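You operate a simulated robot arm through the tools that you are given. There is no shell and no other tool. Be economical: measure what you need, move in short steps, check, and stop when the job is done.

You run a simulated robot arm. Do the job below in one go: nothing can be reset, and whatever is moved stays where it is left.

JOB
Take the yellow tape roll on the long table and put it away on the top shelf of the green rack. Put the blue filter on the long table away on the top of the shelf on the side of the warmer. Put the white ticket labelled "29 cm" from the long table on the lower shelf of the green rack and the white ticket marked "26 cm" on the fourth level from the bottom of the grey steel shelf. Take the grey glue rod and leave it on the middle level of the grey steel shelf. Press the yellow button two times. Open the labels drawer. Do these in any order. Set down upright: blue filter, white ticket.

The check looks at the end state, three seconds after you hand in, the way a careful person would. Anything else that was tipped, shoved, dropped, spilled or broken makes it a failure.

ROBOT AND FRAMES
A 6-joint arm with a two-finger gripper on a trunk, on a base that drives. Base frame: it is fixed to the floor where the robot stands at the start and does not move with it; the origin is under the middle of the robot, x ahead of it, y to its left, z up; the surface under the hand at the start is at about z = 0.94. Units: m, degrees, N and s.
Its first joint turns from -166.0 to 166.0 degrees. Places, roughly: blue filter [0.75, 0.25, 1]; fourth level of the grey steel shelf [5.4, 0.6, 1.3]; grey glue rod [1.5, -0.25, 1]; labels drawer [0.1, -0.5, 0.8]; lower shelf of the green rack (37x18 cm) [-1.94, -0.04, 0.72]; middle level of the grey steel shelf [5.4, 0.6, 0.9]; top of the shelf on the side of the warmer (12x35  [-2.1, -3.82, 1]; top shelf of the green rack (37x18 cm) [-1.94, -0.04, 1.36]; white ticket [1, 0, 1]; yellow button [0.8, 2.4, 1.1]; yellow tape roll (8x8x4 cm) [0.7, 0, 1]. Payload 2.45 kg.
Tool frame: the origin (TCP) lies between the finger pads and is the grasp point; the fingertips stand 0.02 m ahead of it; z points along the fingers, y is the line along which they close. Largest opening 0.14 m; the body of the gripper starts 0.168 m behind the TCP.
Orientation is that of the tool frame in the base frame, as a unit quaternion [x, y, z, w]. With the fingers straight down and closing along the base's y, the tool's x points along the base's -x, its y along +y and its z along -z.

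CONTROLS
- The arm moves only by the tool nudge_tool. Its argument "increments" is a list of rows, each an object (a shift or turn left out is 0, a gripper value left out holds the last) with "angular": the turn, a rotation vector about the tool's x, y, z in degrees, a list of three; "linear": the shift along the tool's x, y, z in m, a list of three; "jaw": the gripper command, from -1 (fully open) to 1 (shut), values between in proportion. In form: [{"angular": [ax, ay, az], "linear": [x, y, z], "jaw": jaw}, ...]. A call has 1 to 20 rows; each row is the pose to reach, as a shift and turn from the pose commanded when the call began, along the tool's axes at that moment. Each row takes 0.2 s and may step no farther than 0.05 m and 8.6 degrees from the row before; otherwise, or with a gripper value out of range, the whole call is refused. Where a pose cannot be reached the arm comes as near as it can. A force on the tool above 40 N (or 10 N above the force at the start of the call, whichever is more), or a blocked arm, ends the call early, and 0.2 s more pass. Each finger travels about 0.045 m/s and halts on what it meets, pressing with about 40 N; the grip force reading is that of the motor and also rises with nothing between the fingers. The clock runs only during rows and for 0.2 s after the last one: add rows that repeat a pose to give the fingers time. It gives the time, the measured TCP pose, the force on the tool (base axes), the opening and the grip force at its end, in the units of the frame above (readings bear some noise), with the torque about the TCP (base axes, N m) and any sound that the robot's microphone picked up, and new pictures: "views" is both (left out), scene, wrist or none.
- Cameras (640 x 400 px; columns grow to the right, rows downward): "scene" is now at [-0.1071, 0.1165, 1.1361]; the picture's right is [-0.58, -0.82, 0.00], its down [-0.35, 0.25, -0.90] and it looks along [0.74, -0.52, -0.43] (base axes); focal length 214 px, centre (320, 200). "wrist" rides on the gripper at [0.078, 0.011, -0.209] in the tool frame; the picture's right is [-0.14, 0.99, 0.00], its down [-0.92, -0.13, -0.37] and it looks along [-0.37, -0.05, 0.93] (tool axes); focal length 280 px, centre (320, 200). There is no depth. A picture from a camera that has moved, and an enlarged one, comes with that camera's place and axes in the base frame and with its lens. The place of the scene camera against the robot may be out by one fixed shift of up to 0.012 m in any direction.
- base_move(legs): drives the robot by 1 to 6 legs, each [ahead, left, turn to the left] in m, m and degrees, along the robot's own axes; the way and the turn of a leg run together, so that a leg with both is an arc; at most 1.5 m and 180 degrees a leg. The arm and the cameras ride along, it lands a little off, and it stops where it bumps. It gives what a move gives, and a new picture of the scene camera.
- head_to(pan, tilt): turns the head with the scene camera to pan (to the left, within 143 degrees either way) and tilt (down, from -29 to 69), counted from straight ahead of the robot. It gives what a move gives, and a new picture of the scene camera.
- inspect(camera, box): a new picture of the part [left, top, right, bottom] of that camera's present view, enlarged. It takes no simulated time.
- close_job(): hands the job in; it is judged then, once.

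Work in short steps. Places have to be worked out from the pictures, the camera data and where the tool is seen: move nearer, look again, correct. Check each grasp and each placing, and mend what went wrong. You have 186 turns and 260 pictures in all, those below and enlarged ones among them. Open the gripper and draw the arm clear of the work before you hand the job in, unless the task says otherwise; then end with one line.

The tools are called as name(argument=value, ...) on one line, values as JSON. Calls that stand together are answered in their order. nudge_tool: Moves the arm, as the interface text tells. Its arguments: {"type":"object","properties":{"increments":{"type":"array","items":{"type":"object","properties":{"angular":{"type":"array","items":{"type":"number"}},"linear":{"type":"array","items":{"type":"number"}},"jaw":{"type":"number"}}}},"views":{"type":"string","enum":["both","scene","wrist","none"]}},"required":["increments"]} The other tools are called the same way: base_move (legs) drives the base; head_to (pan, tilt) turns the head that bears the scene camera; inspect (camera, box) takes an enlarged picture of a part of a camera's view; close_job () hands the job in.

At the start:

```text
time: 0.0
eef_pos: [0.6822, 0.0931, 1.2462]
tool_rot: [0.0, 1.0, 0.0, -0.001]
contact_force: [0.6, -0.5, -1.3]
moment: [0.02, 0.03, 0.01]
opening: 0.1401
grip_force: 0.1
robot x, y, heading: [0.0033, -0.0041, 0.1]
head pan, tilt: [-35.3, 25.6]
```

scene: 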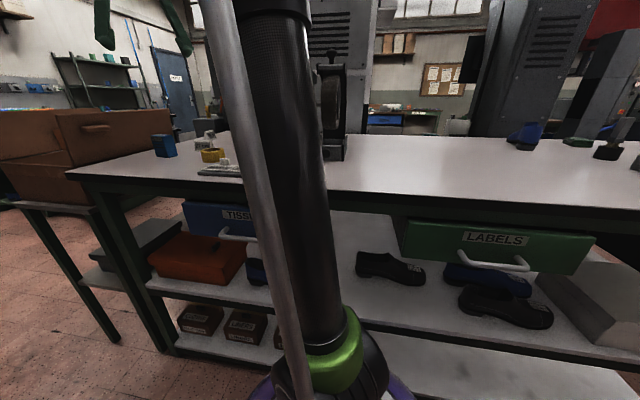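
wrist: 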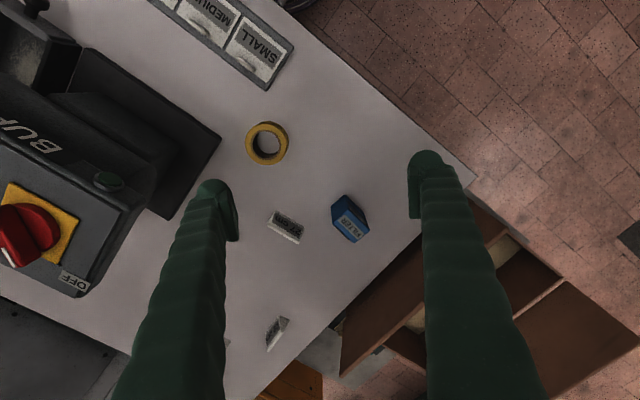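

The wrist picture shows the tape, two tickets and the blue filter. I'll enlarge it to read the tickets.

inspect(camera="wrist", box=[220, 100, 420, 360])

head_to(pan=0, tilt=30)

```text
1.54 times, centred on (320, 230) of wrist
camera zoom: at [0.6038, 0.1035, 1.4554], right [0.14, 0.99, 0.0], down [0.92, -0.13, 0.37], along [0.37, -0.05, -0.93], focal length 431 px, centre (320, 154)
```

zoom: 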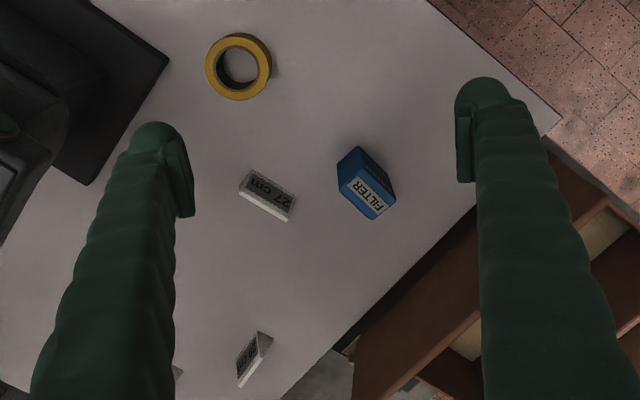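

```text
time: 1.0
eef_pos: [0.6825, 0.093, 1.247]
tool_rot: [0.0, 1.0, 0.0, 0.0]
contact_force: [-0.5, -0.6, -0.9]
moment: [0.02, 0.0, -0.01]
opening: 0.1398
grip_force: 0.0
robot x, y, heading: [-0.0006, -0.0022, -0.1]
head pan, tilt: [0.0, 30.0]
camera scene: at [-0.0917, 0.1696, 1.129], right [0.0, -1.0, 0.0], down [-0.5, 0.0, -0.87], along [0.87, 0.0, -0.5], focal length 214 px, centre (320, 200)
```

scene: 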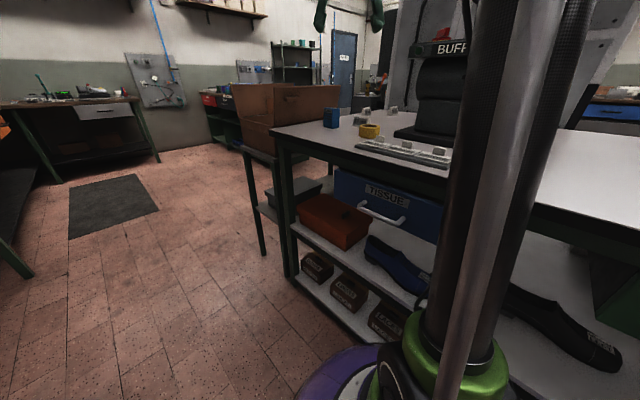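

The "27 cm" ticket is nearest and the others stand further on. I move the hand ahead to see them.

nudge_tool(increments=[{"linear": [-0.05, 0, 0]}, {"linear": [-0.1, 0, 0]}, {"linear": [-0.15, 0, 0]}, {"linear": [-0.15, 0, 0]}], views="wrist")

inspect(camera="wrist", box=[200, 100, 420, 340])

```text
time: 2.0
eef_pos: [0.8324, 0.0942, 1.246]
tool_rot: [-0.001, 1.0, 0.0, 0.0]
contact_force: [0.7, 0.6, 0.2]
moment: [-0.02, 0.09, -0.02]
opening: 0.1404
grip_force: 0.1
robot x, y, heading: [-0.0027, -0.0011, 0.1]
head pan, tilt: [0.0, 30.0]
camera wrist: at [0.754, 0.105, 1.4548], right [0.14, 0.99, 0.0], down [0.92, -0.13, 0.37], along [0.37, -0.05, -0.93], focal length 280 px, centre (320, 200)
```

wrist: 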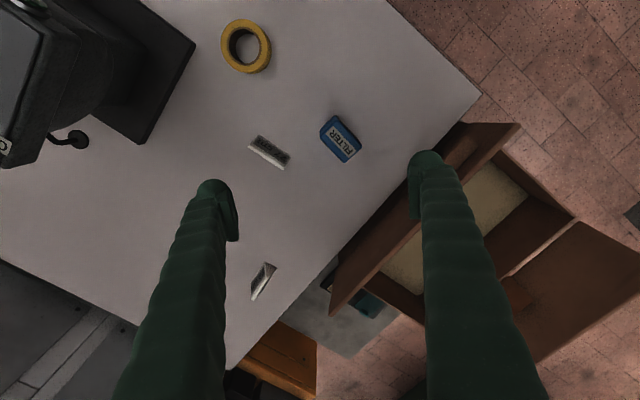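

```text
1.67 times, centred on (310, 220) of wrist
camera zoom: at [0.754, 0.105, 1.4548], right [0.14, 0.99, 0.0], down [0.92, -0.13, 0.37], along [0.37, -0.05, -0.93], focal length 467 px, centre (337, 167)
```

zoom: 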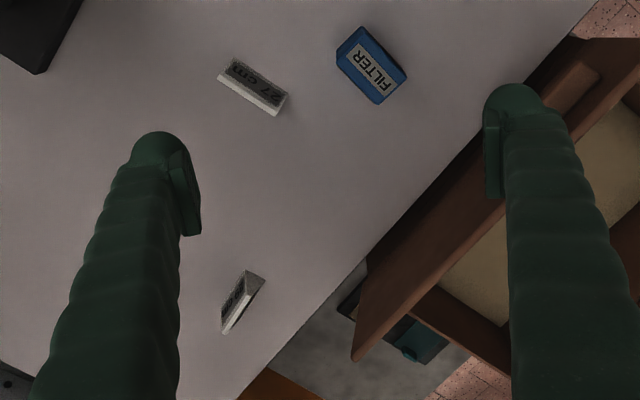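

Two tickets are seen; a third seems hidden behind the left finger. I shift the hand to the right and zoom the scene view on the table.

nudge_tool(increments=[{"linear": [0, -0.05, 0]}, {"linear": [0, -0.1, 0]}, {"linear": [0, -0.15, 0]}, {"linear": [0, -0.2, 0]}, {"linear": [0, -0.2, 0]}], views="wrist")

inspect(camera="scene", box=[310, 90, 470, 190])

```text
time: 3.2
eef_pos: [0.8336, -0.1087, 1.2476]
tool_rot: [0.001, 1.0, 0.0, 0.0]
contact_force: [-0.2, 0.1, 0.2]
moment: [0.01, 0.01, -0.02]
opening: 0.1399
grip_force: 0.0
robot x, y, heading: [-0.0049, -0.0001, 0.2]
head pan, tilt: [0.0, 30.0]
camera wrist: at [0.7555, -0.097, 1.4562], right [0.14, 0.99, 0.0], down [0.92, -0.13, 0.37], along [0.37, -0.05, -0.93], focal length 280 px, centre (320, 200)
```

wrist: 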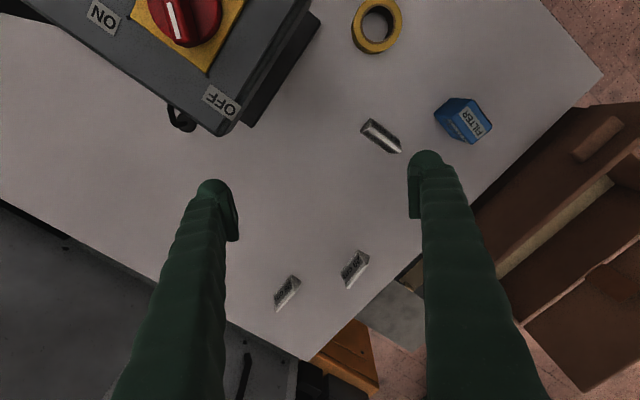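

```text
4.00 times, centred on (390, 140) of scene
camera zoom: at [-0.0916, 0.1696, 1.1291], right [0.0, -1.0, 0.0], down [-0.5, 0.0, -0.87], along [0.87, 0.0, -0.5], focal length 858 px, centre (40, 440)
```

zoom: 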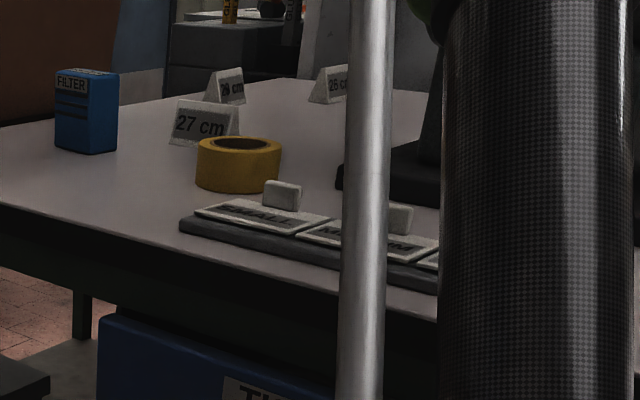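

inspect(camera="scene", box=[355, 100, 405, 131])

inspect(camera="wrist", box=[250, 220, 400, 320])

```text
12.80 times, centred on (380, 116) of scene
camera zoom: at [-0.0916, 0.1696, 1.1291], right [0.0, -1.0, 0.0], down [-0.5, 0.0, -0.87], along [0.87, 0.0, -0.5], focal length 2745 px, centre (-448, 1282)
```

zoom: 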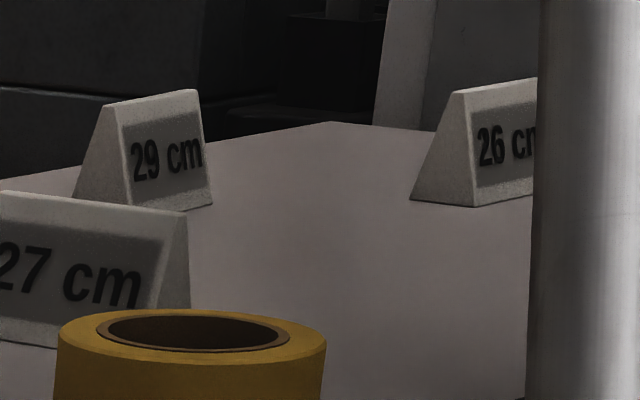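

```text
4.00 times, centred on (325, 270) of wrist
camera zoom: at [0.7555, -0.097, 1.4562], right [0.14, 0.99, 0.0], down [0.92, -0.13, 0.37], along [0.37, -0.05, -0.93], focal length 1122 px, centre (300, -80)
```

zoom: 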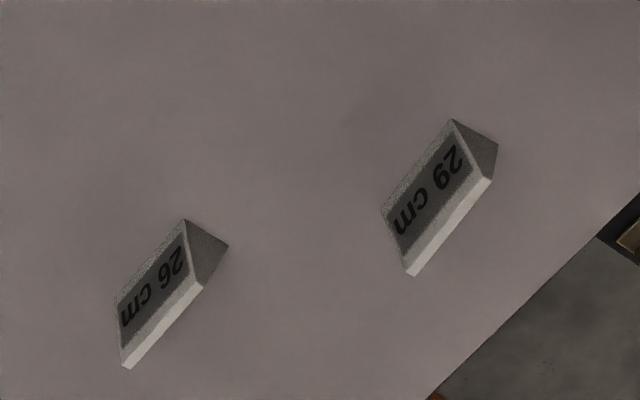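

Labels read: 29 cm at about (1.1,-0.06), 26 cm at about (1.14,-0.15). The buffer machine stands close to the tape (0.683, 0), so I go above the tape and turn the hand so the fingers close parallel to the machine's edge, camera on the free side.

nudge_tool(increments=[{"linear": [0.03, 0.02, 0], "angular": [0, 0, 8.5]}, {"linear": [0.06, 0.04, 0], "angular": [0, 0, 17]}, {"linear": [0.09, 0.06, 0], "angular": [0, 0, 25.5]}, {"linear": [0.12, 0.08, 0], "angular": [0, 0, 34]}, {"linear": [0.15, 0.107, 0], "angular": [0, 0, 42.5]}, {"linear": [0.15, 0.107, 0], "angular": [0, 0, 51]}, {"linear": [0.15, 0.107, 0], "angular": [0, 0, 59.5]}, {"linear": [0.15, 0.107, 0], "angular": [0, 0, 68]}, {"linear": [0.15, 0.107, 0], "angular": [0, 0, 76.5]}, {"linear": [0.15, 0.107, 0], "angular": [0, 0, 85]}, {"linear": [0.15, 0.107, 0], "angular": [0, 0, 93.5]}, {"linear": [0.15, 0.107, 0], "angular": [0, 0, 102]}, {"linear": [0.15, 0.107, 0], "angular": [0, 0, 110.5]}, {"linear": [0.15, 0.107, 0], "angular": [0, 0, 119]}, {"linear": [0.15, 0.107, 0], "angular": [0, 0, 127.5]}, {"linear": [0.15, 0.107, 0], "angular": [0, 0, 135]}, {"linear": [0.15, 0.107, 0], "angular": [0, 0, 135]}], views="both")

```text
time: 6.8
eef_pos: [0.681, -0.0002, 1.2461]
tool_rot: [0.924, 0.382, 0.0, 0.001]
contact_force: [0.5, 0.8, 0.5]
moment: [-0.01, -0.02, 0.02]
opening: 0.1402
grip_force: 0.1
robot x, y, heading: [0.002, 0.0013, 0.1]
head pan, tilt: [0.0, 30.0]
camera scene: at [-0.0917, 0.1696, 1.129], right [0.0, -1.0, 0.0], down [-0.5, 0.0, -0.87], along [0.87, 0.0, -0.5], focal length 214 px, centre (320, 200)
camera wrist: at [0.7449, 0.0472, 1.4554], right [0.6, -0.8, 0.0], down [-0.74, -0.56, 0.37], along [-0.29, -0.22, -0.93], focal length 280 px, centre (320, 200)
```

scene: 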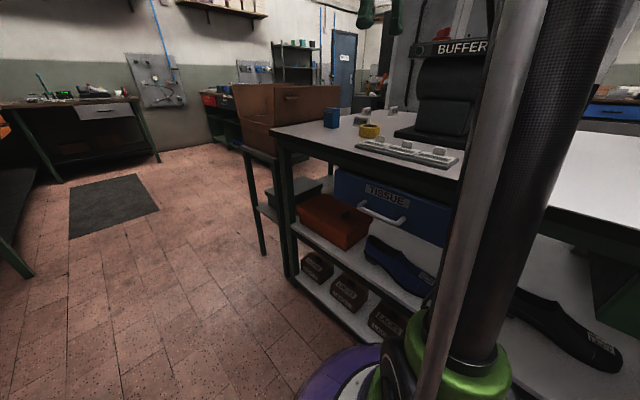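
wrist: 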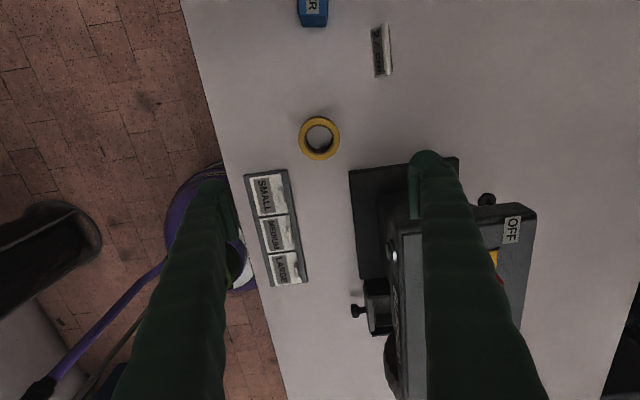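

Tape at about (0.685, 0.001), with both finger paths clear of machine and tray. I descend most of the way and check.

nudge_tool(increments=[{"linear": [0.004, 0, 0.04]}, {"linear": [0.004, 0, 0.08]}, {"linear": [0.004, 0, 0.12]}, {"linear": [0.004, 0, 0.16]}, {"linear": [0.004, 0, 0.2]}, {"linear": [0.004, 0, 0.2]}], views="both")

```text
time: 8.2
eef_pos: [0.6853, 0.0041, 1.0457]
tool_rot: [0.924, 0.383, -0.001, -0.001]
contact_force: [-0.2, -1.0, -0.1]
moment: [0.01, 0.02, -0.01]
opening: 0.1399
grip_force: 0.0
robot x, y, heading: [-0.0012, -0.0023, 0.0]
head pan, tilt: [0.0, 30.0]
camera scene: at [-0.0917, 0.1696, 1.129], right [0.0, -1.0, 0.0], down [-0.5, 0.0, -0.87], along [0.87, 0.0, -0.5], focal length 214 px, centre (320, 200)
camera wrist: at [0.7475, 0.0505, 1.2542], right [0.6, -0.8, 0.0], down [-0.74, -0.56, 0.37], along [-0.29, -0.22, -0.93], focal length 280 px, centre (320, 200)
```

scene: 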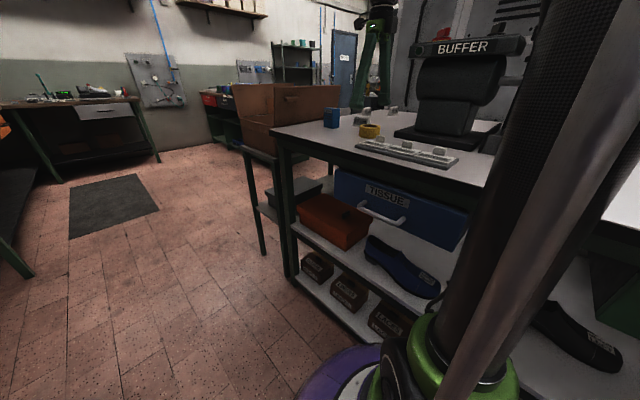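
wrist: 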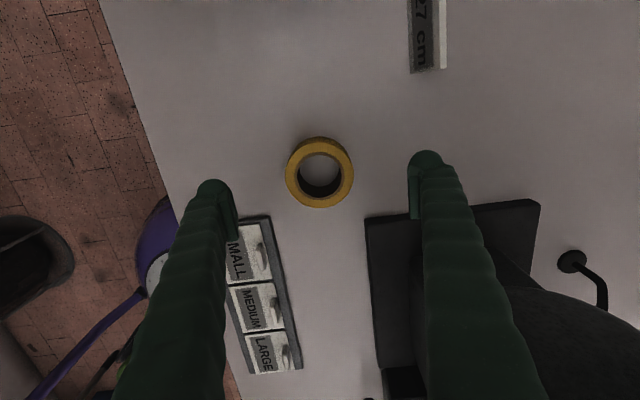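

Aligned over the tape; go down to z ≈ 0.966 and close.

nudge_tool(increments=[{"linear": [0, 0, 0.04]}, {"linear": [0, 0, 0.078]}, {"linear": [0, 0, 0.078]}, {"linear": [0, 0, 0.078], "jaw": 1}, {"linear": [0, 0, 0.078], "jaw": 1}, {"linear": [0, 0, 0.078], "jaw": 1}, {"linear": [0, 0, 0.078], "jaw": 1}, {"linear": [0, 0, 0.078], "jaw": 1}, {"linear": [0, 0, 0.078], "jaw": 1}, {"linear": [0, 0, 0.078], "jaw": 1}], views="wrist")

```text
time: 10.4
eef_pos: [0.6844, 0.0029, 0.9672]
tool_rot: [0.924, 0.382, 0.0, 0.0]
contact_force: [1.0, -0.3, 0.8]
moment: [-0.02, 0.0, 0.03]
opening: 0.0702
grip_force: 40.0
robot x, y, heading: [-0.0024, 0.0011, -0.2]
head pan, tilt: [0.0, 30.0]
camera wrist: at [0.7468, 0.0502, 1.1767], right [0.6, -0.8, 0.0], down [-0.74, -0.56, 0.37], along [-0.29, -0.22, -0.93], focal length 280 px, centre (320, 200)
```

wrist: 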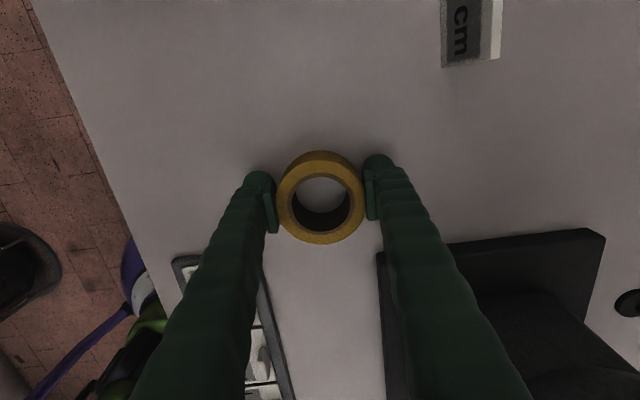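

Gripped at 7 cm. Lift straight up, then look around behind.

nudge_tool(increments=[{"linear": [0, 0, -0.05]}, {"linear": [0, 0, -0.1]}, {"linear": [0, 0, -0.15]}, {"linear": [0, 0, -0.2]}, {"linear": [0, 0, -0.25]}, {"linear": [0, 0, -0.3]}, {"linear": [0, 0, -0.35]}, {"linear": [0, 0, -0.35]}], views="wrist")

head_to(pan=140, tilt=15)

head_to(pan=-140, tilt=15)

head_to(pan=80, tilt=20)

```text
time: 12.2
eef_pos: [0.6862, 0.0018, 1.3195]
tool_rot: [0.924, 0.382, 0.0, 0.0]
contact_force: [-0.4, 0.0, -0.9]
moment: [-0.01, -0.02, 0.04]
opening: 0.0701
grip_force: 40.1
robot x, y, heading: [0.0004, -0.0021, 0.2]
head pan, tilt: [0.0, 30.0]
camera wrist: at [0.7483, 0.0496, 1.5277], right [0.6, -0.8, 0.0], down [-0.74, -0.56, 0.37], along [-0.29, -0.22, -0.93], focal length 280 px, centre (320, 200)
```

wrist: 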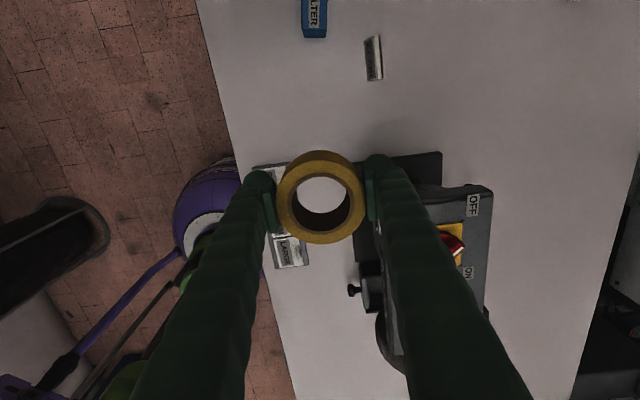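

```text
time: 14.4
eef_pos: [0.6847, 0.0019, 1.3173]
tool_rot: [0.924, 0.383, 0.0, 0.001]
contact_force: [0.7, -0.4, -0.6]
moment: [-0.04, 0.03, 0.05]
opening: 0.0702
grip_force: 40.1
robot x, y, heading: [-0.0022, 0.0021, 0.1]
head pan, tilt: [140.0, 15.0]
camera scene: at [-0.2536, 0.2297, 1.1533], right [0.64, 0.77, 0.0], down [0.2, -0.17, -0.97], along [-0.74, 0.62, -0.26], focal length 214 px, centre (320, 200)
```

scene: 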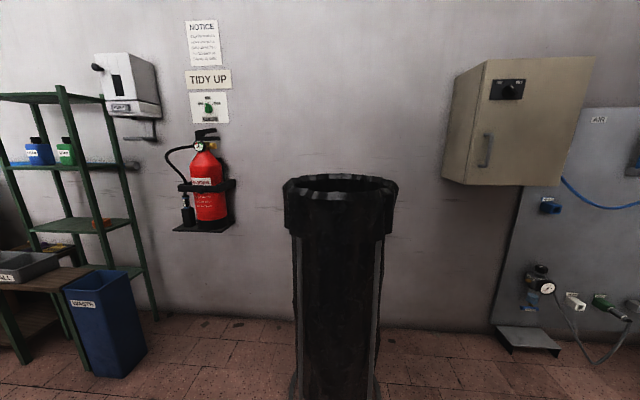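

```text
time: 18.3
eef_pos: [0.6862, 0.0025, 1.3183]
tool_rot: [0.924, 0.383, 0.0, 0.0]
contact_force: [0.1, 0.3, -1.1]
moment: [-0.01, -0.03, -0.02]
opening: 0.0699
grip_force: 39.5
robot x, y, heading: [-0.0019, -0.0033, 0.1]
head pan, tilt: [-140.0, 15.0]
camera scene: at [-0.2536, 0.1096, 1.1533], right [-0.64, 0.77, 0.0], down [0.2, 0.17, -0.97], along [-0.74, -0.62, -0.26], focal length 214 px, centre (320, 200)
```

scene: 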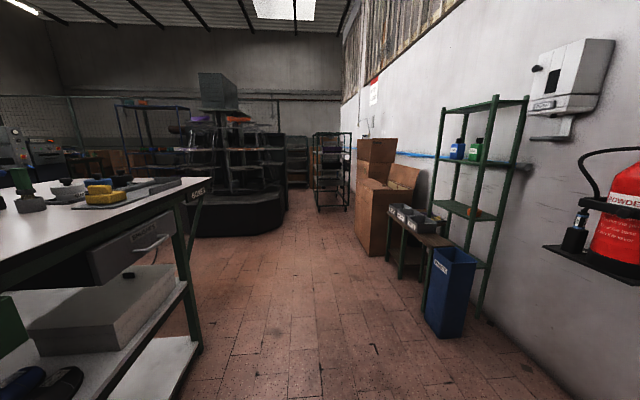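

```text
time: 21.5
eef_pos: [0.6851, 0.0026, 1.3188]
tool_rot: [0.924, 0.383, -0.001, -0.001]
contact_force: [-0.3, 0.3, -0.9]
moment: [-0.01, 0.01, 0.0]
opening: 0.0701
grip_force: 40.0
robot x, y, heading: [0.0017, -0.002, 0.0]
head pan, tilt: [80.0, 20.0]
camera scene: at [-0.1659, 0.2613, 1.1451], right [0.98, -0.17, 0.0], down [-0.06, -0.34, -0.94], along [0.16, 0.93, -0.34], focal length 214 px, centre (320, 200)
```

scene: 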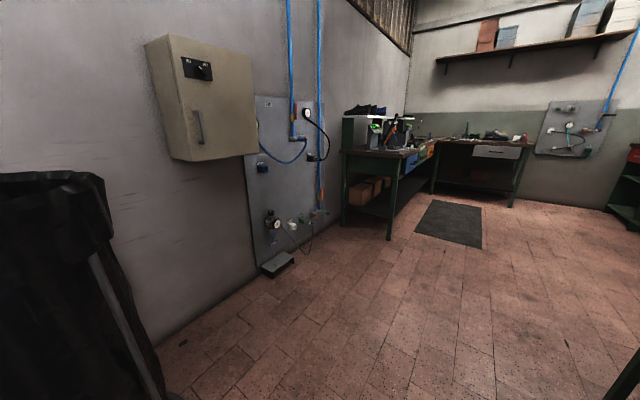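

Tape held. The room runs at 45° to my frame; the green rack faces (0.7,-0.7) with a bench and waste bin in front of it. I retract the arm a little, then turn left toward it.

nudge_tool(increments=[{"linear": [-0.035, -0.035, 0]}, {"linear": [-0.07, -0.07, 0]}, {"linear": [-0.105, -0.105, 0]}, {"linear": [-0.14, -0.14, 0]}, {"linear": [-0.16, -0.16, -0.03]}, {"linear": [-0.16, -0.16, -0.08]}], views="none")

base_move(legs=[[0, 0, 134]])

head_to(pan=40, tilt=30)

```text
time: 22.9
eef_pos: [0.457, 0.0029, 1.3991]
tool_rot: [0.924, 0.382, 0.001, -0.001]
contact_force: [0.0, 0.7, -0.1]
moment: [-0.03, -0.1, 0.02]
opening: 0.0699
grip_force: 39.8
robot x, y, heading: [0.0024, -0.0018, 0.1]
head pan, tilt: [80.0, 20.0]
```

```text
time: 28.8
eef_pos: [-0.3222, 0.324, 1.3983]
tool_rot: [0.005, 1.0, 0.001, 0.0]
contact_force: [0.0, 0.0, -1.0]
moment: [0.01, -0.01, 0.01]
opening: 0.0703
grip_force: 39.9
robot x, y, heading: [0.0011, 0.0008, 134.6]
head pan, tilt: [80.0, 20.0]
camera scene: at [-0.0609, -0.3162, 1.1451], right [-0.57, 0.82, 0.0], down [0.28, 0.19, -0.94], along [-0.77, -0.53, -0.34], focal length 214 px, centre (320, 200)
```

scene: 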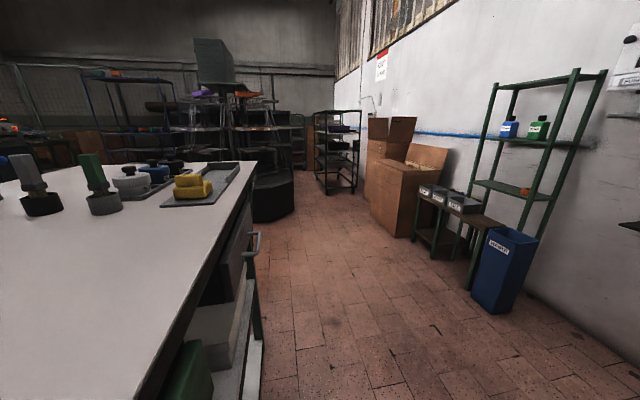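

```text
time: 29.9
eef_pos: [-0.3228, 0.3246, 1.3984]
tool_rot: [0.005, 1.0, 0.0, 0.0]
contact_force: [-0.4, -0.6, -0.1]
moment: [0.01, -0.01, -0.04]
opening: 0.0697
grip_force: 39.6
robot x, y, heading: [-0.0036, 0.0005, 134.3]
head pan, tilt: [40.0, 30.0]
camera scene: at [-0.0741, -0.2549, 1.129], right [0.1, 1.0, 0.0], down [0.5, -0.05, -0.87], along [-0.86, 0.08, -0.5], focal length 214 px, centre (320, 200)
```

scene: 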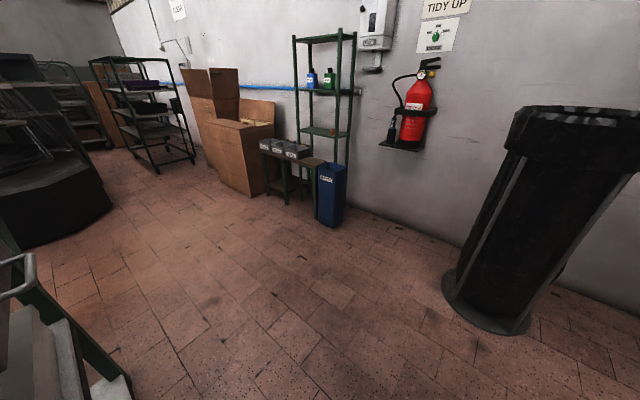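

Path is clear: barrel at (-0.76,0.78), waste bin at (-1.55,0), bench in front of rack. I drive ahead slightly, left along the aisle, then ahead toward the rack.

base_move(legs=[[0.2, 0, 0], [0, 1.42, 0], [0.2, 0, 0]])

head_to(pan=10, tilt=15)

```text
time: 39.3
eef_pos: [-1.6108, -0.3973, 1.3972]
tool_rot: [-0.003, 1.0, 0.0, -0.001]
contact_force: [0.1, 0.4, -0.2]
moment: [-0.02, 0.01, 0.03]
opening: 0.0698
grip_force: 40.2
robot x, y, heading: [-1.2818, -0.7176, 135.5]
head pan, tilt: [40.0, 30.0]
camera scene: at [-1.3536, -0.9727, 1.129], right [0.08, 1.0, 0.0], down [0.5, -0.04, -0.87], along [-0.86, 0.07, -0.5], focal length 214 px, centre (320, 200)
```

scene: 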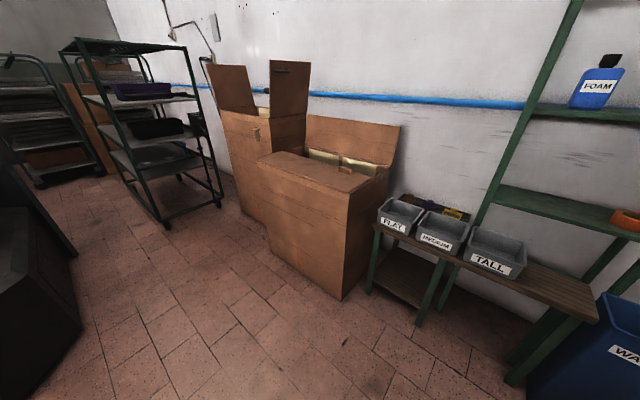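

```text
time: 40.3
eef_pos: [-1.6098, -0.3966, 1.3988]
tool_rot: [-0.003, 1.0, 0.0, 0.0]
contact_force: [0.0, 0.5, -1.3]
moment: [0.02, -0.02, -0.04]
opening: 0.0697
grip_force: 40.0
robot x, y, heading: [-1.2795, -0.7178, 135.5]
head pan, tilt: [10.0, 15.0]
camera scene: at [-1.3402, -0.927, 1.1532], right [0.57, 0.82, 0.0], down [0.21, -0.15, -0.97], along [-0.79, 0.55, -0.26], focal length 214 px, centre (320, 200)
```

scene: 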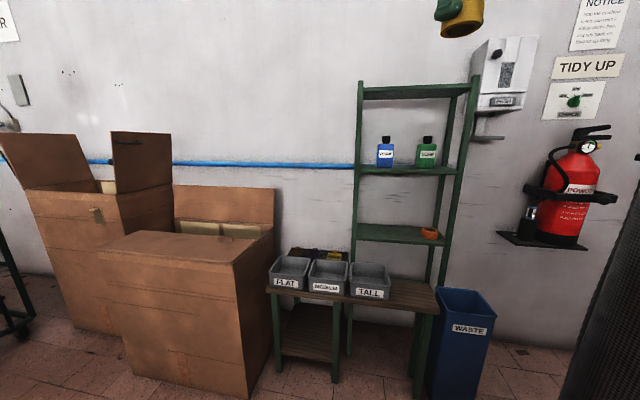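

Well aligned with the rack. Raise the hand, approach 0.18 m, then look from the wrist camera.

nudge_tool(increments=[{"linear": [0, 0, -0.04]}, {"linear": [0, 0, -0.08]}, {"linear": [0, 0, -0.12]}, {"linear": [0, 0, -0.12]}], views="none")

base_move(legs=[[0.18, 0, 0]])

nudge_tool(increments=[{"linear": [0, 0, 0]}], views="wrist")

```text
time: 41.3
eef_pos: [-1.6048, -0.4021, 1.4437]
tool_rot: [-0.003, 1.0, 0.0, 0.0]
contact_force: [-0.2, -0.2, -1.1]
moment: [-0.03, 0.01, 0.02]
opening: 0.0698
grip_force: 39.9
out of reach, approached as far as the arm can: row 2, 3, 4
robot x, y, heading: [-1.2807, -0.7165, 135.3]
head pan, tilt: [10.0, 15.0]
```

```text
time: 42.8
eef_pos: [-1.732, -0.2771, 1.4434]
tool_rot: [-0.003, 1.0, 0.0, 0.0]
contact_force: [-0.2, -0.1, -0.8]
moment: [-0.02, 0.02, 0.03]
opening: 0.0699
grip_force: 39.7
robot x, y, heading: [-1.4111, -0.5893, 135.3]
head pan, tilt: [10.0, 15.0]
camera scene: at [-1.4674, -0.8009, 1.1532], right [0.57, 0.82, 0.0], down [0.21, -0.15, -0.97], along [-0.79, 0.55, -0.26], focal length 214 px, centre (320, 200)
```

scene: 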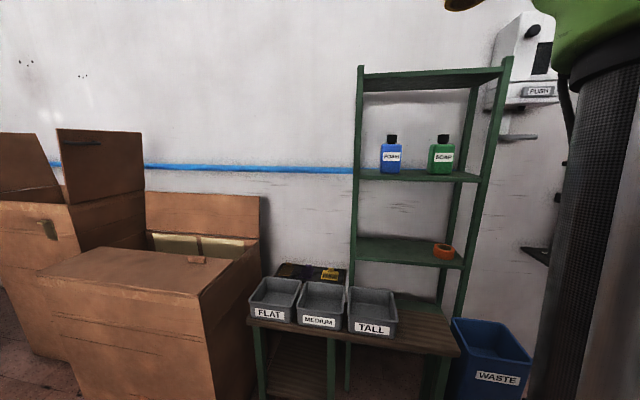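

```text
time: 43.2
eef_pos: [-1.7323, -0.2763, 1.4447]
tool_rot: [-0.002, 1.0, 0.0, -0.001]
contact_force: [0.9, -0.5, 0.1]
moment: [0.0, 0.0, -0.01]
opening: 0.0697
grip_force: 39.5
robot x, y, heading: [-1.4066, -0.5904, 135.4]
head pan, tilt: [10.0, 15.0]
camera wrist: at [-1.81, -0.2665, 1.6533], right [0.13, 0.99, 0.0], down [0.92, -0.12, 0.37], along [0.36, -0.05, -0.93], focal length 280 px, centre (320, 200)
```

wrist: 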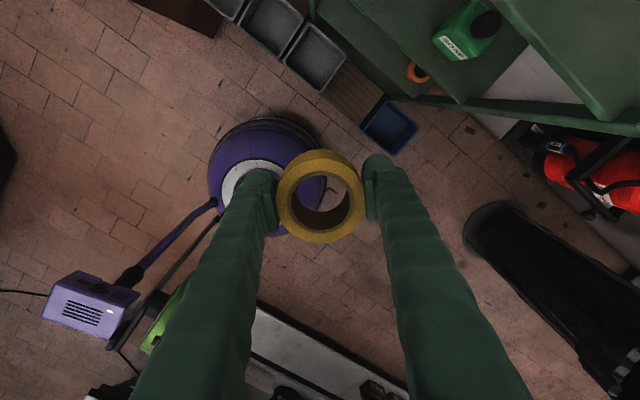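

The arm's top limit with the hand straight down is z ≈ 1.44, tape bottom ≈ 1.417, just above the rack posts (≈1.40). I advance in toward the shelf and see how height holds.

nudge_tool(increments=[{"linear": [0.035, 0.035, 0]}, {"linear": [0.07, 0.07, 0]}, {"linear": [0.1, 0.1, 0]}, {"linear": [0.1, 0.1, 0]}], views="both")

```text
time: 44.2
eef_pos: [-1.8243, -0.1855, 1.411]
tool_rot: [-0.003, 1.0, 0.0, -0.001]
contact_force: [-0.1, -0.6, -0.9]
moment: [0.01, 0.03, 0.01]
opening: 0.0698
grip_force: 39.7
out of reach, approached as far as the arm can: row 1, 2, 3, 4
robot x, y, heading: [-1.4083, -0.5915, 135.3]
head pan, tilt: [10.0, 15.0]
camera scene: at [-1.4673, -0.8009, 1.1532], right [0.57, 0.82, 0.0], down [0.21, -0.15, -0.97], along [-0.79, 0.55, -0.26], focal length 214 px, centre (320, 200)
camera wrist: at [-1.9023, -0.1756, 1.6209], right [0.13, 0.99, 0.0], down [0.92, -0.12, 0.37], along [0.36, -0.05, -0.93], focal length 280 px, centre (320, 200)
```

scene: 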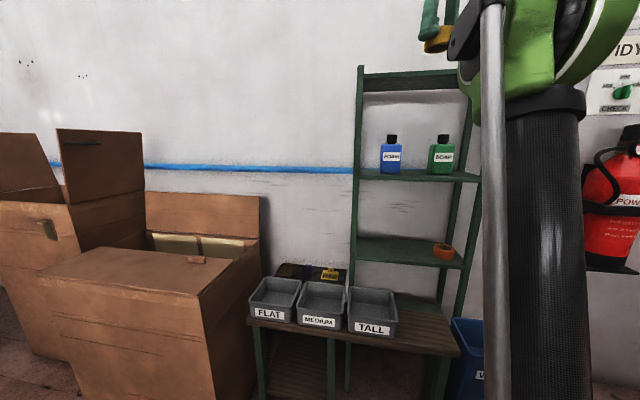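
wrist: 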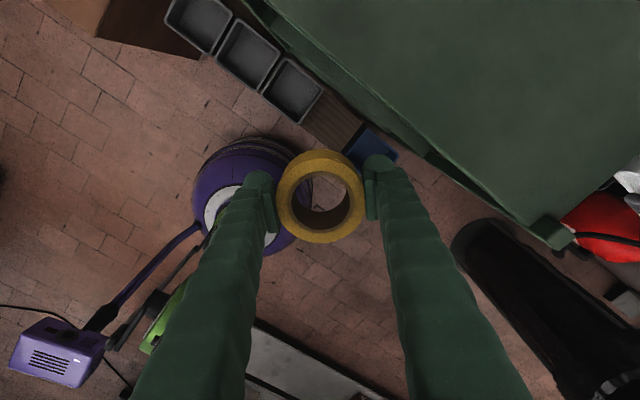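

Height drops with reach, so I pull the hand in and bring the base closer (bench front ≈0.55 m ahead, base radius ≈0.3).

nudge_tool(increments=[{"linear": [-0.03, -0.03, 0]}, {"linear": [-0.06, -0.06, 0]}, {"linear": [-0.09, -0.09, -0.02]}, {"linear": [-0.09, -0.09, -0.04]}], views="none")

base_move(legs=[[0.17, 0, 0]])

nudge_tool(increments=[{"linear": [0, 0, 0]}], views="wrist")

```text
time: 45.2
eef_pos: [-1.7334, -0.2753, 1.4442]
tool_rot: [-0.003, 1.0, 0.0, 0.0]
contact_force: [-0.3, 0.9, -1.4]
moment: [-0.03, -0.03, 0.03]
opening: 0.0701
grip_force: 39.9
out of reach, approached as far as the arm can: row 4
robot x, y, heading: [-1.4106, -0.5922, 135.2]
head pan, tilt: [10.0, 15.0]
```

```text
time: 46.6
eef_pos: [-1.8545, -0.1551, 1.445]
tool_rot: [-0.003, 1.0, 0.001, 0.0]
contact_force: [-1.0, 0.1, -0.6]
moment: [0.0, 0.01, 0.02]
opening: 0.0698
grip_force: 39.6
robot x, y, heading: [-1.5327, -0.4727, 135.3]
head pan, tilt: [10.0, 15.0]
camera scene: at [-1.5885, -0.681, 1.1532], right [0.57, 0.82, 0.0], down [0.21, -0.15, -0.97], along [-0.79, 0.55, -0.26], focal length 214 px, centre (320, 200)
```

scene: 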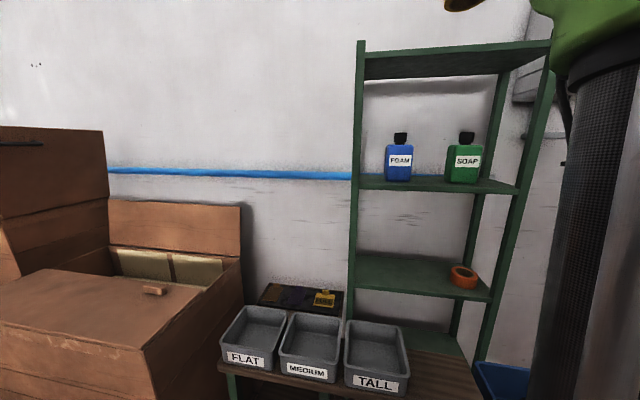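

```text
time: 47.0
eef_pos: [-1.854, -0.1554, 1.4435]
tool_rot: [-0.003, 1.0, 0.0, 0.001]
contact_force: [0.3, -0.7, -0.5]
moment: [-0.02, -0.01, 0.02]
opening: 0.07
grip_force: 40.2
robot x, y, heading: [-1.5343, -0.4713, 135.0]
head pan, tilt: [10.0, 15.0]
camera wrist: at [-1.9319, -0.145, 1.653], right [0.13, 0.99, 0.0], down [0.92, -0.12, 0.37], along [0.36, -0.05, -0.93], focal length 280 px, centre (320, 200)
```

wrist: 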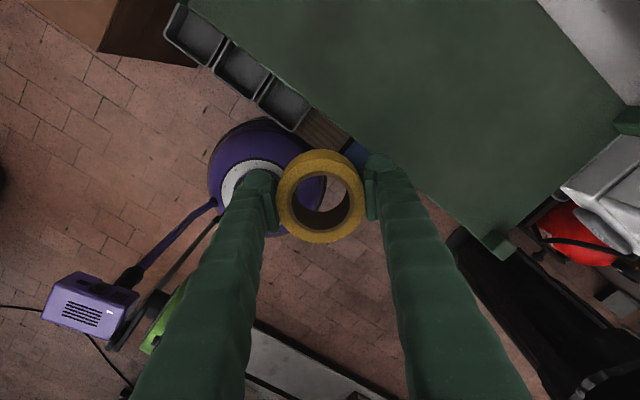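

The shelf centre computes to (-1.945,-0.05). I extend to (-1.935,-0.06), descending slightly to z≈1.412 along the way.

nudge_tool(increments=[{"linear": [0.027, 0.031, 0.008]}, {"linear": [0.054, 0.063, 0.018]}, {"linear": [0.081, 0.095, 0.03]}, {"linear": [0.081, 0.095, 0.032]}], views="both")

```text
time: 48.0
eef_pos: [-1.9359, -0.0607, 1.4109]
tool_rot: [-0.002, 1.0, 0.0, 0.0]
contact_force: [0.3, -0.2, 0.0]
moment: [0.05, 0.04, 0.0]
opening: 0.0695
grip_force: 39.7
robot x, y, heading: [-1.5335, -0.471, 135.2]
head pan, tilt: [10.0, 15.0]
camera scene: at [-1.5886, -0.681, 1.1532], right [0.57, 0.82, 0.0], down [0.21, -0.15, -0.97], along [-0.79, 0.55, -0.26], focal length 214 px, centre (320, 200)
camera wrist: at [-2.0134, -0.0503, 1.6207], right [0.13, 0.99, 0.0], down [0.92, -0.12, 0.37], along [0.36, -0.05, -0.93], focal length 280 px, centre (320, 200)
```

scene: 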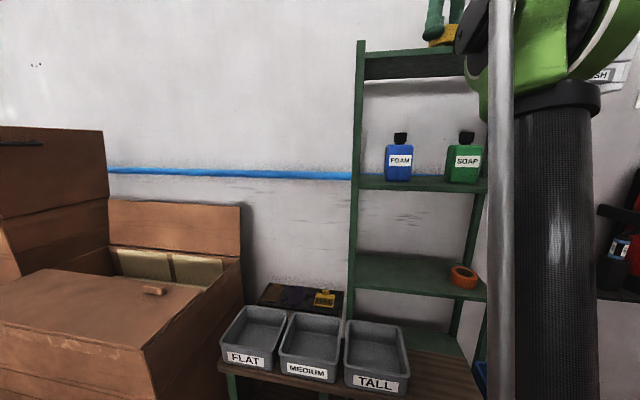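
wrist: 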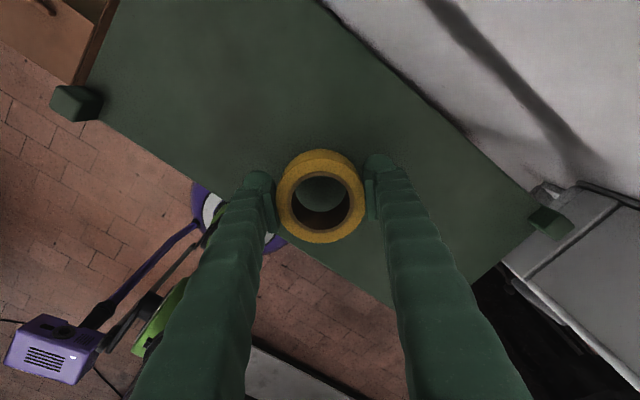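

Tape is about 6.5 cm in from the front edge. I go 2 cm further in and lower gently until it touches.

nudge_tool(increments=[{"linear": [0.007, 0.007, 0.004]}, {"linear": [0.014, 0.014, 0.008]}, {"linear": [0.014, 0.014, 0.012]}, {"linear": [0.014, 0.014, 0.016]}, {"linear": [0.014, 0.014, 0.02]}], views="wrist")

```text
time: 49.2
eef_pos: [-1.9498, -0.0465, 1.3919]
tool_rot: [-0.003, 1.0, 0.0, -0.001]
contact_force: [0.1, 0.4, 0.1]
moment: [-0.04, 0.0, 0.05]
opening: 0.0696
grip_force: 40.2
robot x, y, heading: [-1.5286, -0.4709, 135.3]
head pan, tilt: [10.0, 15.0]
camera wrist: at [-2.0275, -0.0362, 1.601], right [0.13, 0.99, 0.0], down [0.92, -0.12, 0.37], along [0.36, -0.05, -0.93], focal length 280 px, centre (320, 200)
```

wrist: 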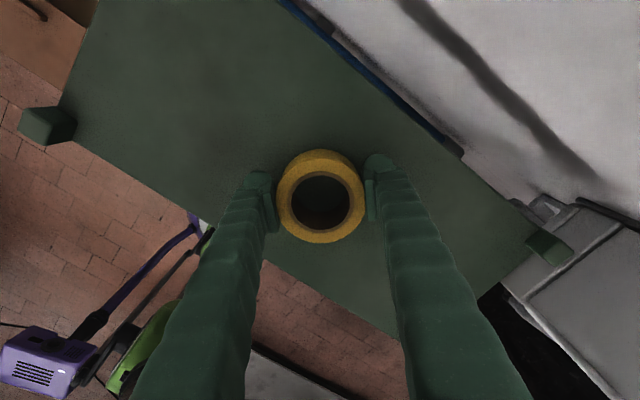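

nudge_tool(increments=[{"linear": [0, 0, 0.004]}, {"linear": [0, 0, 0.008]}, {"linear": [0, 0, 0.012]}], views="wrist")

```text
time: 49.7
eef_pos: [-1.9478, -0.0474, 1.388]
tool_rot: [-0.003, 1.0, 0.002, -0.002]
contact_force: [1.5, -0.4, 8.5]
moment: [-0.11, 0.0, 0.09]
opening: 0.0697
grip_force: 40.3
robot x, y, heading: [-1.5313, -0.4705, 135.0]
head pan, tilt: [10.0, 15.0]
stopped in row 2: the force on the tool passed its limit at 59 N (the readings are from after the stop); the commanded pose is now the measured one
camera wrist: at [-2.0269, -0.0367, 1.5975], right [0.13, 0.99, 0.0], down [0.92, -0.12, 0.37], along [0.36, -0.05, -0.93], focal length 280 px, centre (320, 200)
```

wrist: 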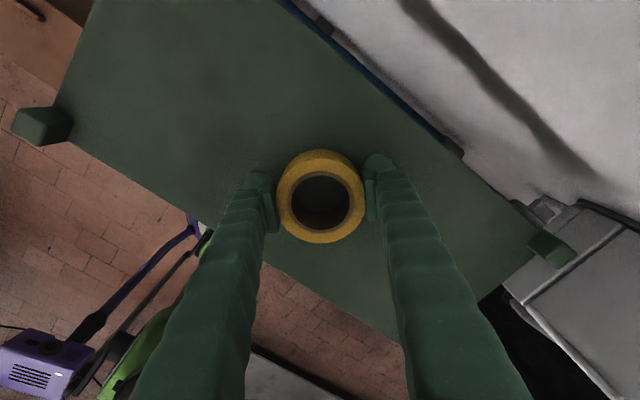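

Tape rests on the shelf (contact at 1.388). I release, then slide the open fingers straight off along tool −x (they straddle the tape), and rise.

nudge_tool(increments=[{"jaw": 0.2}, {"jaw": -0.3}, {"jaw": -0.5}, {"jaw": -0.5}, {"jaw": -0.5}], views="wrist")

```text
time: 50.9
eef_pos: [-1.9505, -0.046, 1.3876]
tool_rot: [-0.003, 1.0, 0.001, -0.003]
contact_force: [0.5, -1.1, -0.6]
moment: [0.02, 0.02, -0.04]
opening: 0.1049
grip_force: 0.0
robot x, y, heading: [-1.534, -0.4704, 134.9]
head pan, tilt: [10.0, 15.0]
camera wrist: at [-2.0274, -0.0363, 1.5972], right [0.13, 0.99, 0.0], down [0.92, -0.12, 0.37], along [0.36, -0.05, -0.93], focal length 280 px, centre (320, 200)
```

wrist: 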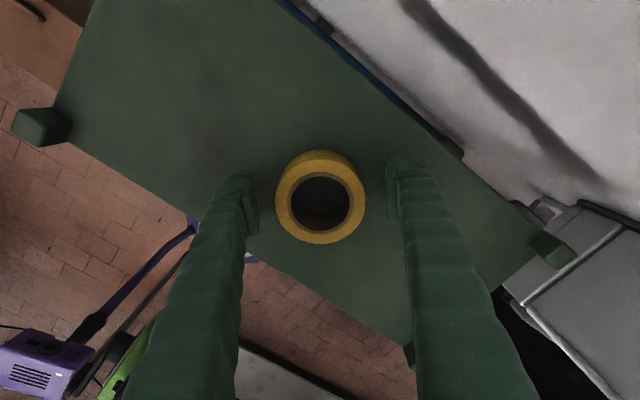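

nudge_tool(increments=[{"linear": [-0.01, 0, -0.01]}, {"linear": [-0.05, 0, -0.015]}, {"linear": [-0.09, 0, -0.02]}, {"linear": [-0.11, -0.02, -0.03]}, {"linear": [-0.13, -0.06, -0.045]}, {"linear": [-0.15, -0.1, -0.05]}, {"linear": [-0.17, -0.14, -0.05]}], views="wrist")

```text
time: 52.5
eef_pos: [-1.7795, -0.1852, 1.4365]
tool_rot: [-0.003, 1.0, 0.002, -0.002]
contact_force: [-0.4, 1.9, -0.1]
moment: [-0.15, -0.13, 0.04]
opening: 0.1053
grip_force: 0.0
robot x, y, heading: [-1.5312, -0.4701, 135.1]
head pan, tilt: [10.0, 15.0]
camera wrist: at [-1.8572, -0.1746, 1.6463], right [0.13, 0.99, 0.0], down [0.92, -0.12, 0.37], along [0.36, -0.05, -0.93], focal length 280 px, centre (320, 200)
```

wrist: 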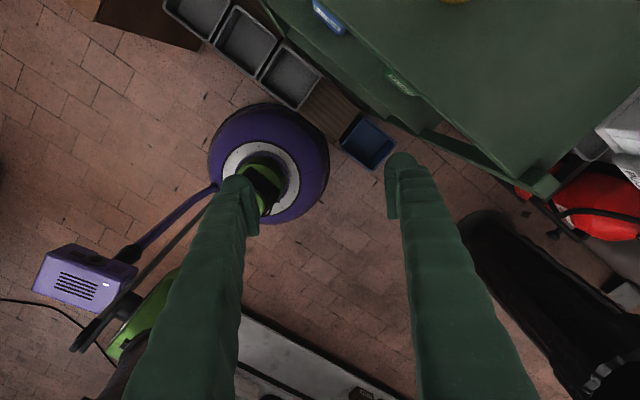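

Tape is placed on the top shelf and the hand is clear. Next the blue filter: back off, turn round, and drive along the aisle to the table's left end.

base_move(legs=[[-0.5, 0, 0], [0, 0, -180], [0, 1.06, 0], [0, 1.06, 0]])

head_to(pan=0, tilt=30)

```text
time: 72.8
eef_pos: [0.5224, 0.4442, 1.437]
tool_rot: [1.0, 0.016, 0.003, 0.001]
contact_force: [0.8, 1.2, 1.1]
moment: [0.04, 0.02, 0.0]
opening: 0.1048
grip_force: 0.1
robot x, y, heading: [0.2682, 0.7209, -43.2]
head pan, tilt: [10.0, 15.0]
camera scene: at [0.335, 0.923, 1.1532], right [-0.55, -0.84, 0.0], down [-0.22, 0.14, -0.97], along [0.81, -0.53, -0.26], focal length 214 px, centre (320, 200)
```

scene: 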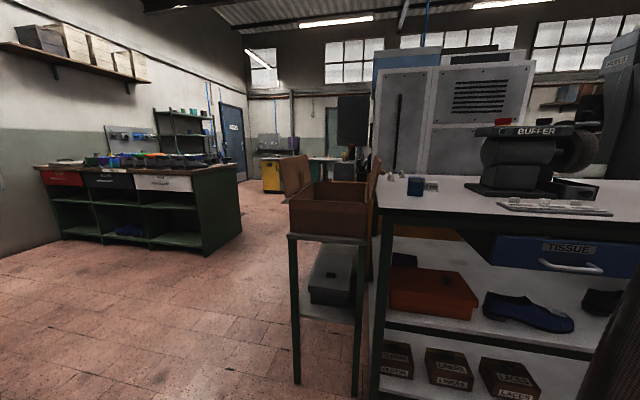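

```text
time: 73.6
eef_pos: [0.5231, 0.4438, 1.4376]
tool_rot: [1.0, 0.016, 0.001, 0.002]
contact_force: [-0.3, 0.4, -0.7]
moment: [-0.01, -0.01, -0.04]
opening: 0.1052
grip_force: 0.1
robot x, y, heading: [0.2695, 0.7204, -43.0]
head pan, tilt: [0.0, 30.0]
camera scene: at [0.3228, 0.9123, 1.1291], right [-0.68, -0.73, 0.0], down [-0.36, 0.34, -0.87], along [0.63, -0.59, -0.5], focal length 214 px, centre (320, 200)
```

scene: 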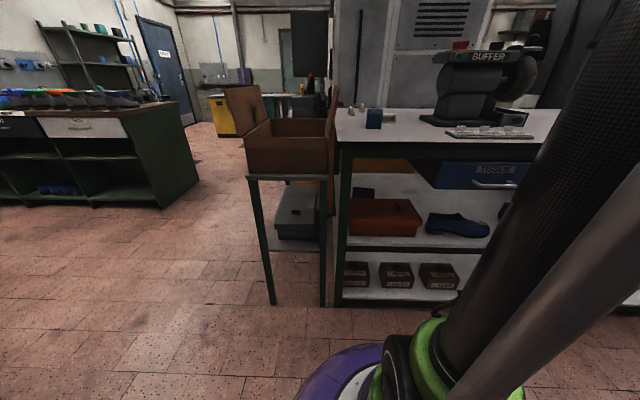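

base_move(legs=[[0.25, 0, 0]])

nudge_tool(increments=[{"linear": [0.03, 0.03, 0.01]}, {"linear": [0.06, 0.06, 0.04]}, {"linear": [0.09, 0.09, 0.08]}, {"linear": [0.09, 0.09, 0.12], "jaw": -1}, {"linear": [0.09, 0.09, 0.12], "jaw": -1}], views="wrist")

```text
time: 75.5
eef_pos: [0.7084, 0.2692, 1.4371]
tool_rot: [1.0, 0.016, 0.001, 0.001]
contact_force: [0.4, 0.0, 0.0]
moment: [-0.04, -0.01, -0.03]
opening: 0.105
grip_force: 0.0
robot x, y, heading: [0.4535, 0.5477, -43.1]
head pan, tilt: [0.0, 30.0]
camera scene: at [0.5077, 0.7384, 1.129], right [-0.68, -0.73, 0.0], down [-0.36, 0.34, -0.87], along [0.63, -0.59, -0.5], focal length 214 px, centre (320, 200)
```

scene: 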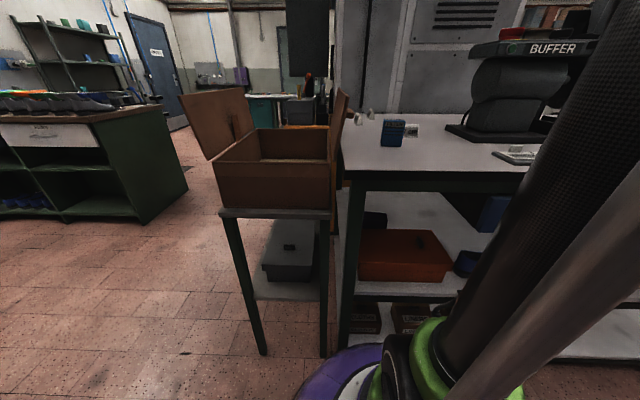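

```text
refused: row 2 steps farther than a row can; nothing moved
```

nudge_tool(increments=[{"linear": [0.03, 0.03, 0.02], "jaw": -1}, {"linear": [0.055, 0.055, 0.05], "jaw": -1}, {"linear": [0.08, 0.08, 0.08], "jaw": -1}, {"linear": [0.105, 0.105, 0.11], "jaw": -1}, {"linear": [0.132, 0.139, 0.12], "jaw": -1}, {"linear": [0.132, 0.139, 0.12], "jaw": -1}], views="wrist")

```text
time: 76.8
eef_pos: [0.8449, 0.1346, 1.3189]
tool_rot: [1.0, 0.016, 0.001, 0.001]
contact_force: [0.1, -0.6, 0.2]
moment: [0.01, -0.01, -0.01]
opening: 0.1401
grip_force: 0.2
robot x, y, heading: [0.4512, 0.5494, -43.3]
head pan, tilt: [0.0, 30.0]
camera wrist: at [0.9231, 0.1268, 1.5284], right [-0.11, -0.99, 0.0], down [-0.93, 0.1, 0.37], along [-0.36, 0.04, -0.93], focal length 280 px, centre (320, 200)
```

wrist: 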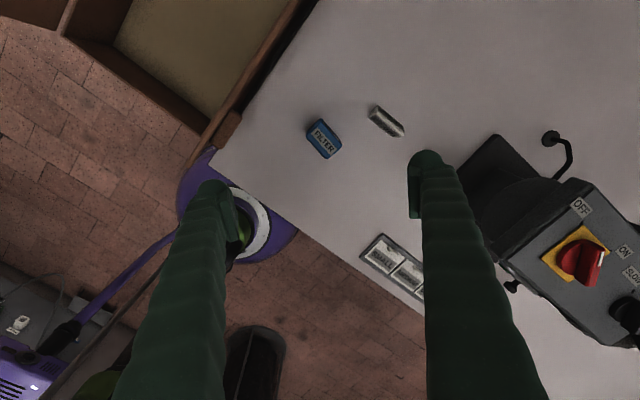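

inspect(camera="wrist", box=[270, 90, 420, 184])

```text
4.26 times, centred on (345, 137) of wrist
camera zoom: at [0.9231, 0.1268, 1.5284], right [-0.11, -0.99, 0.0], down [-0.93, 0.1, 0.37], along [-0.36, 0.04, -0.93], focal length 1193 px, centre (214, 468)
```

zoom: 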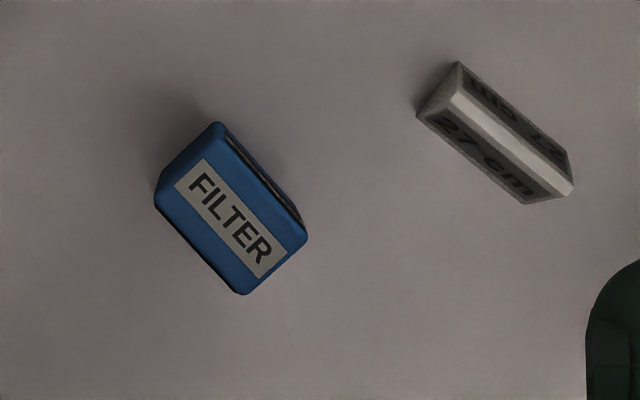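

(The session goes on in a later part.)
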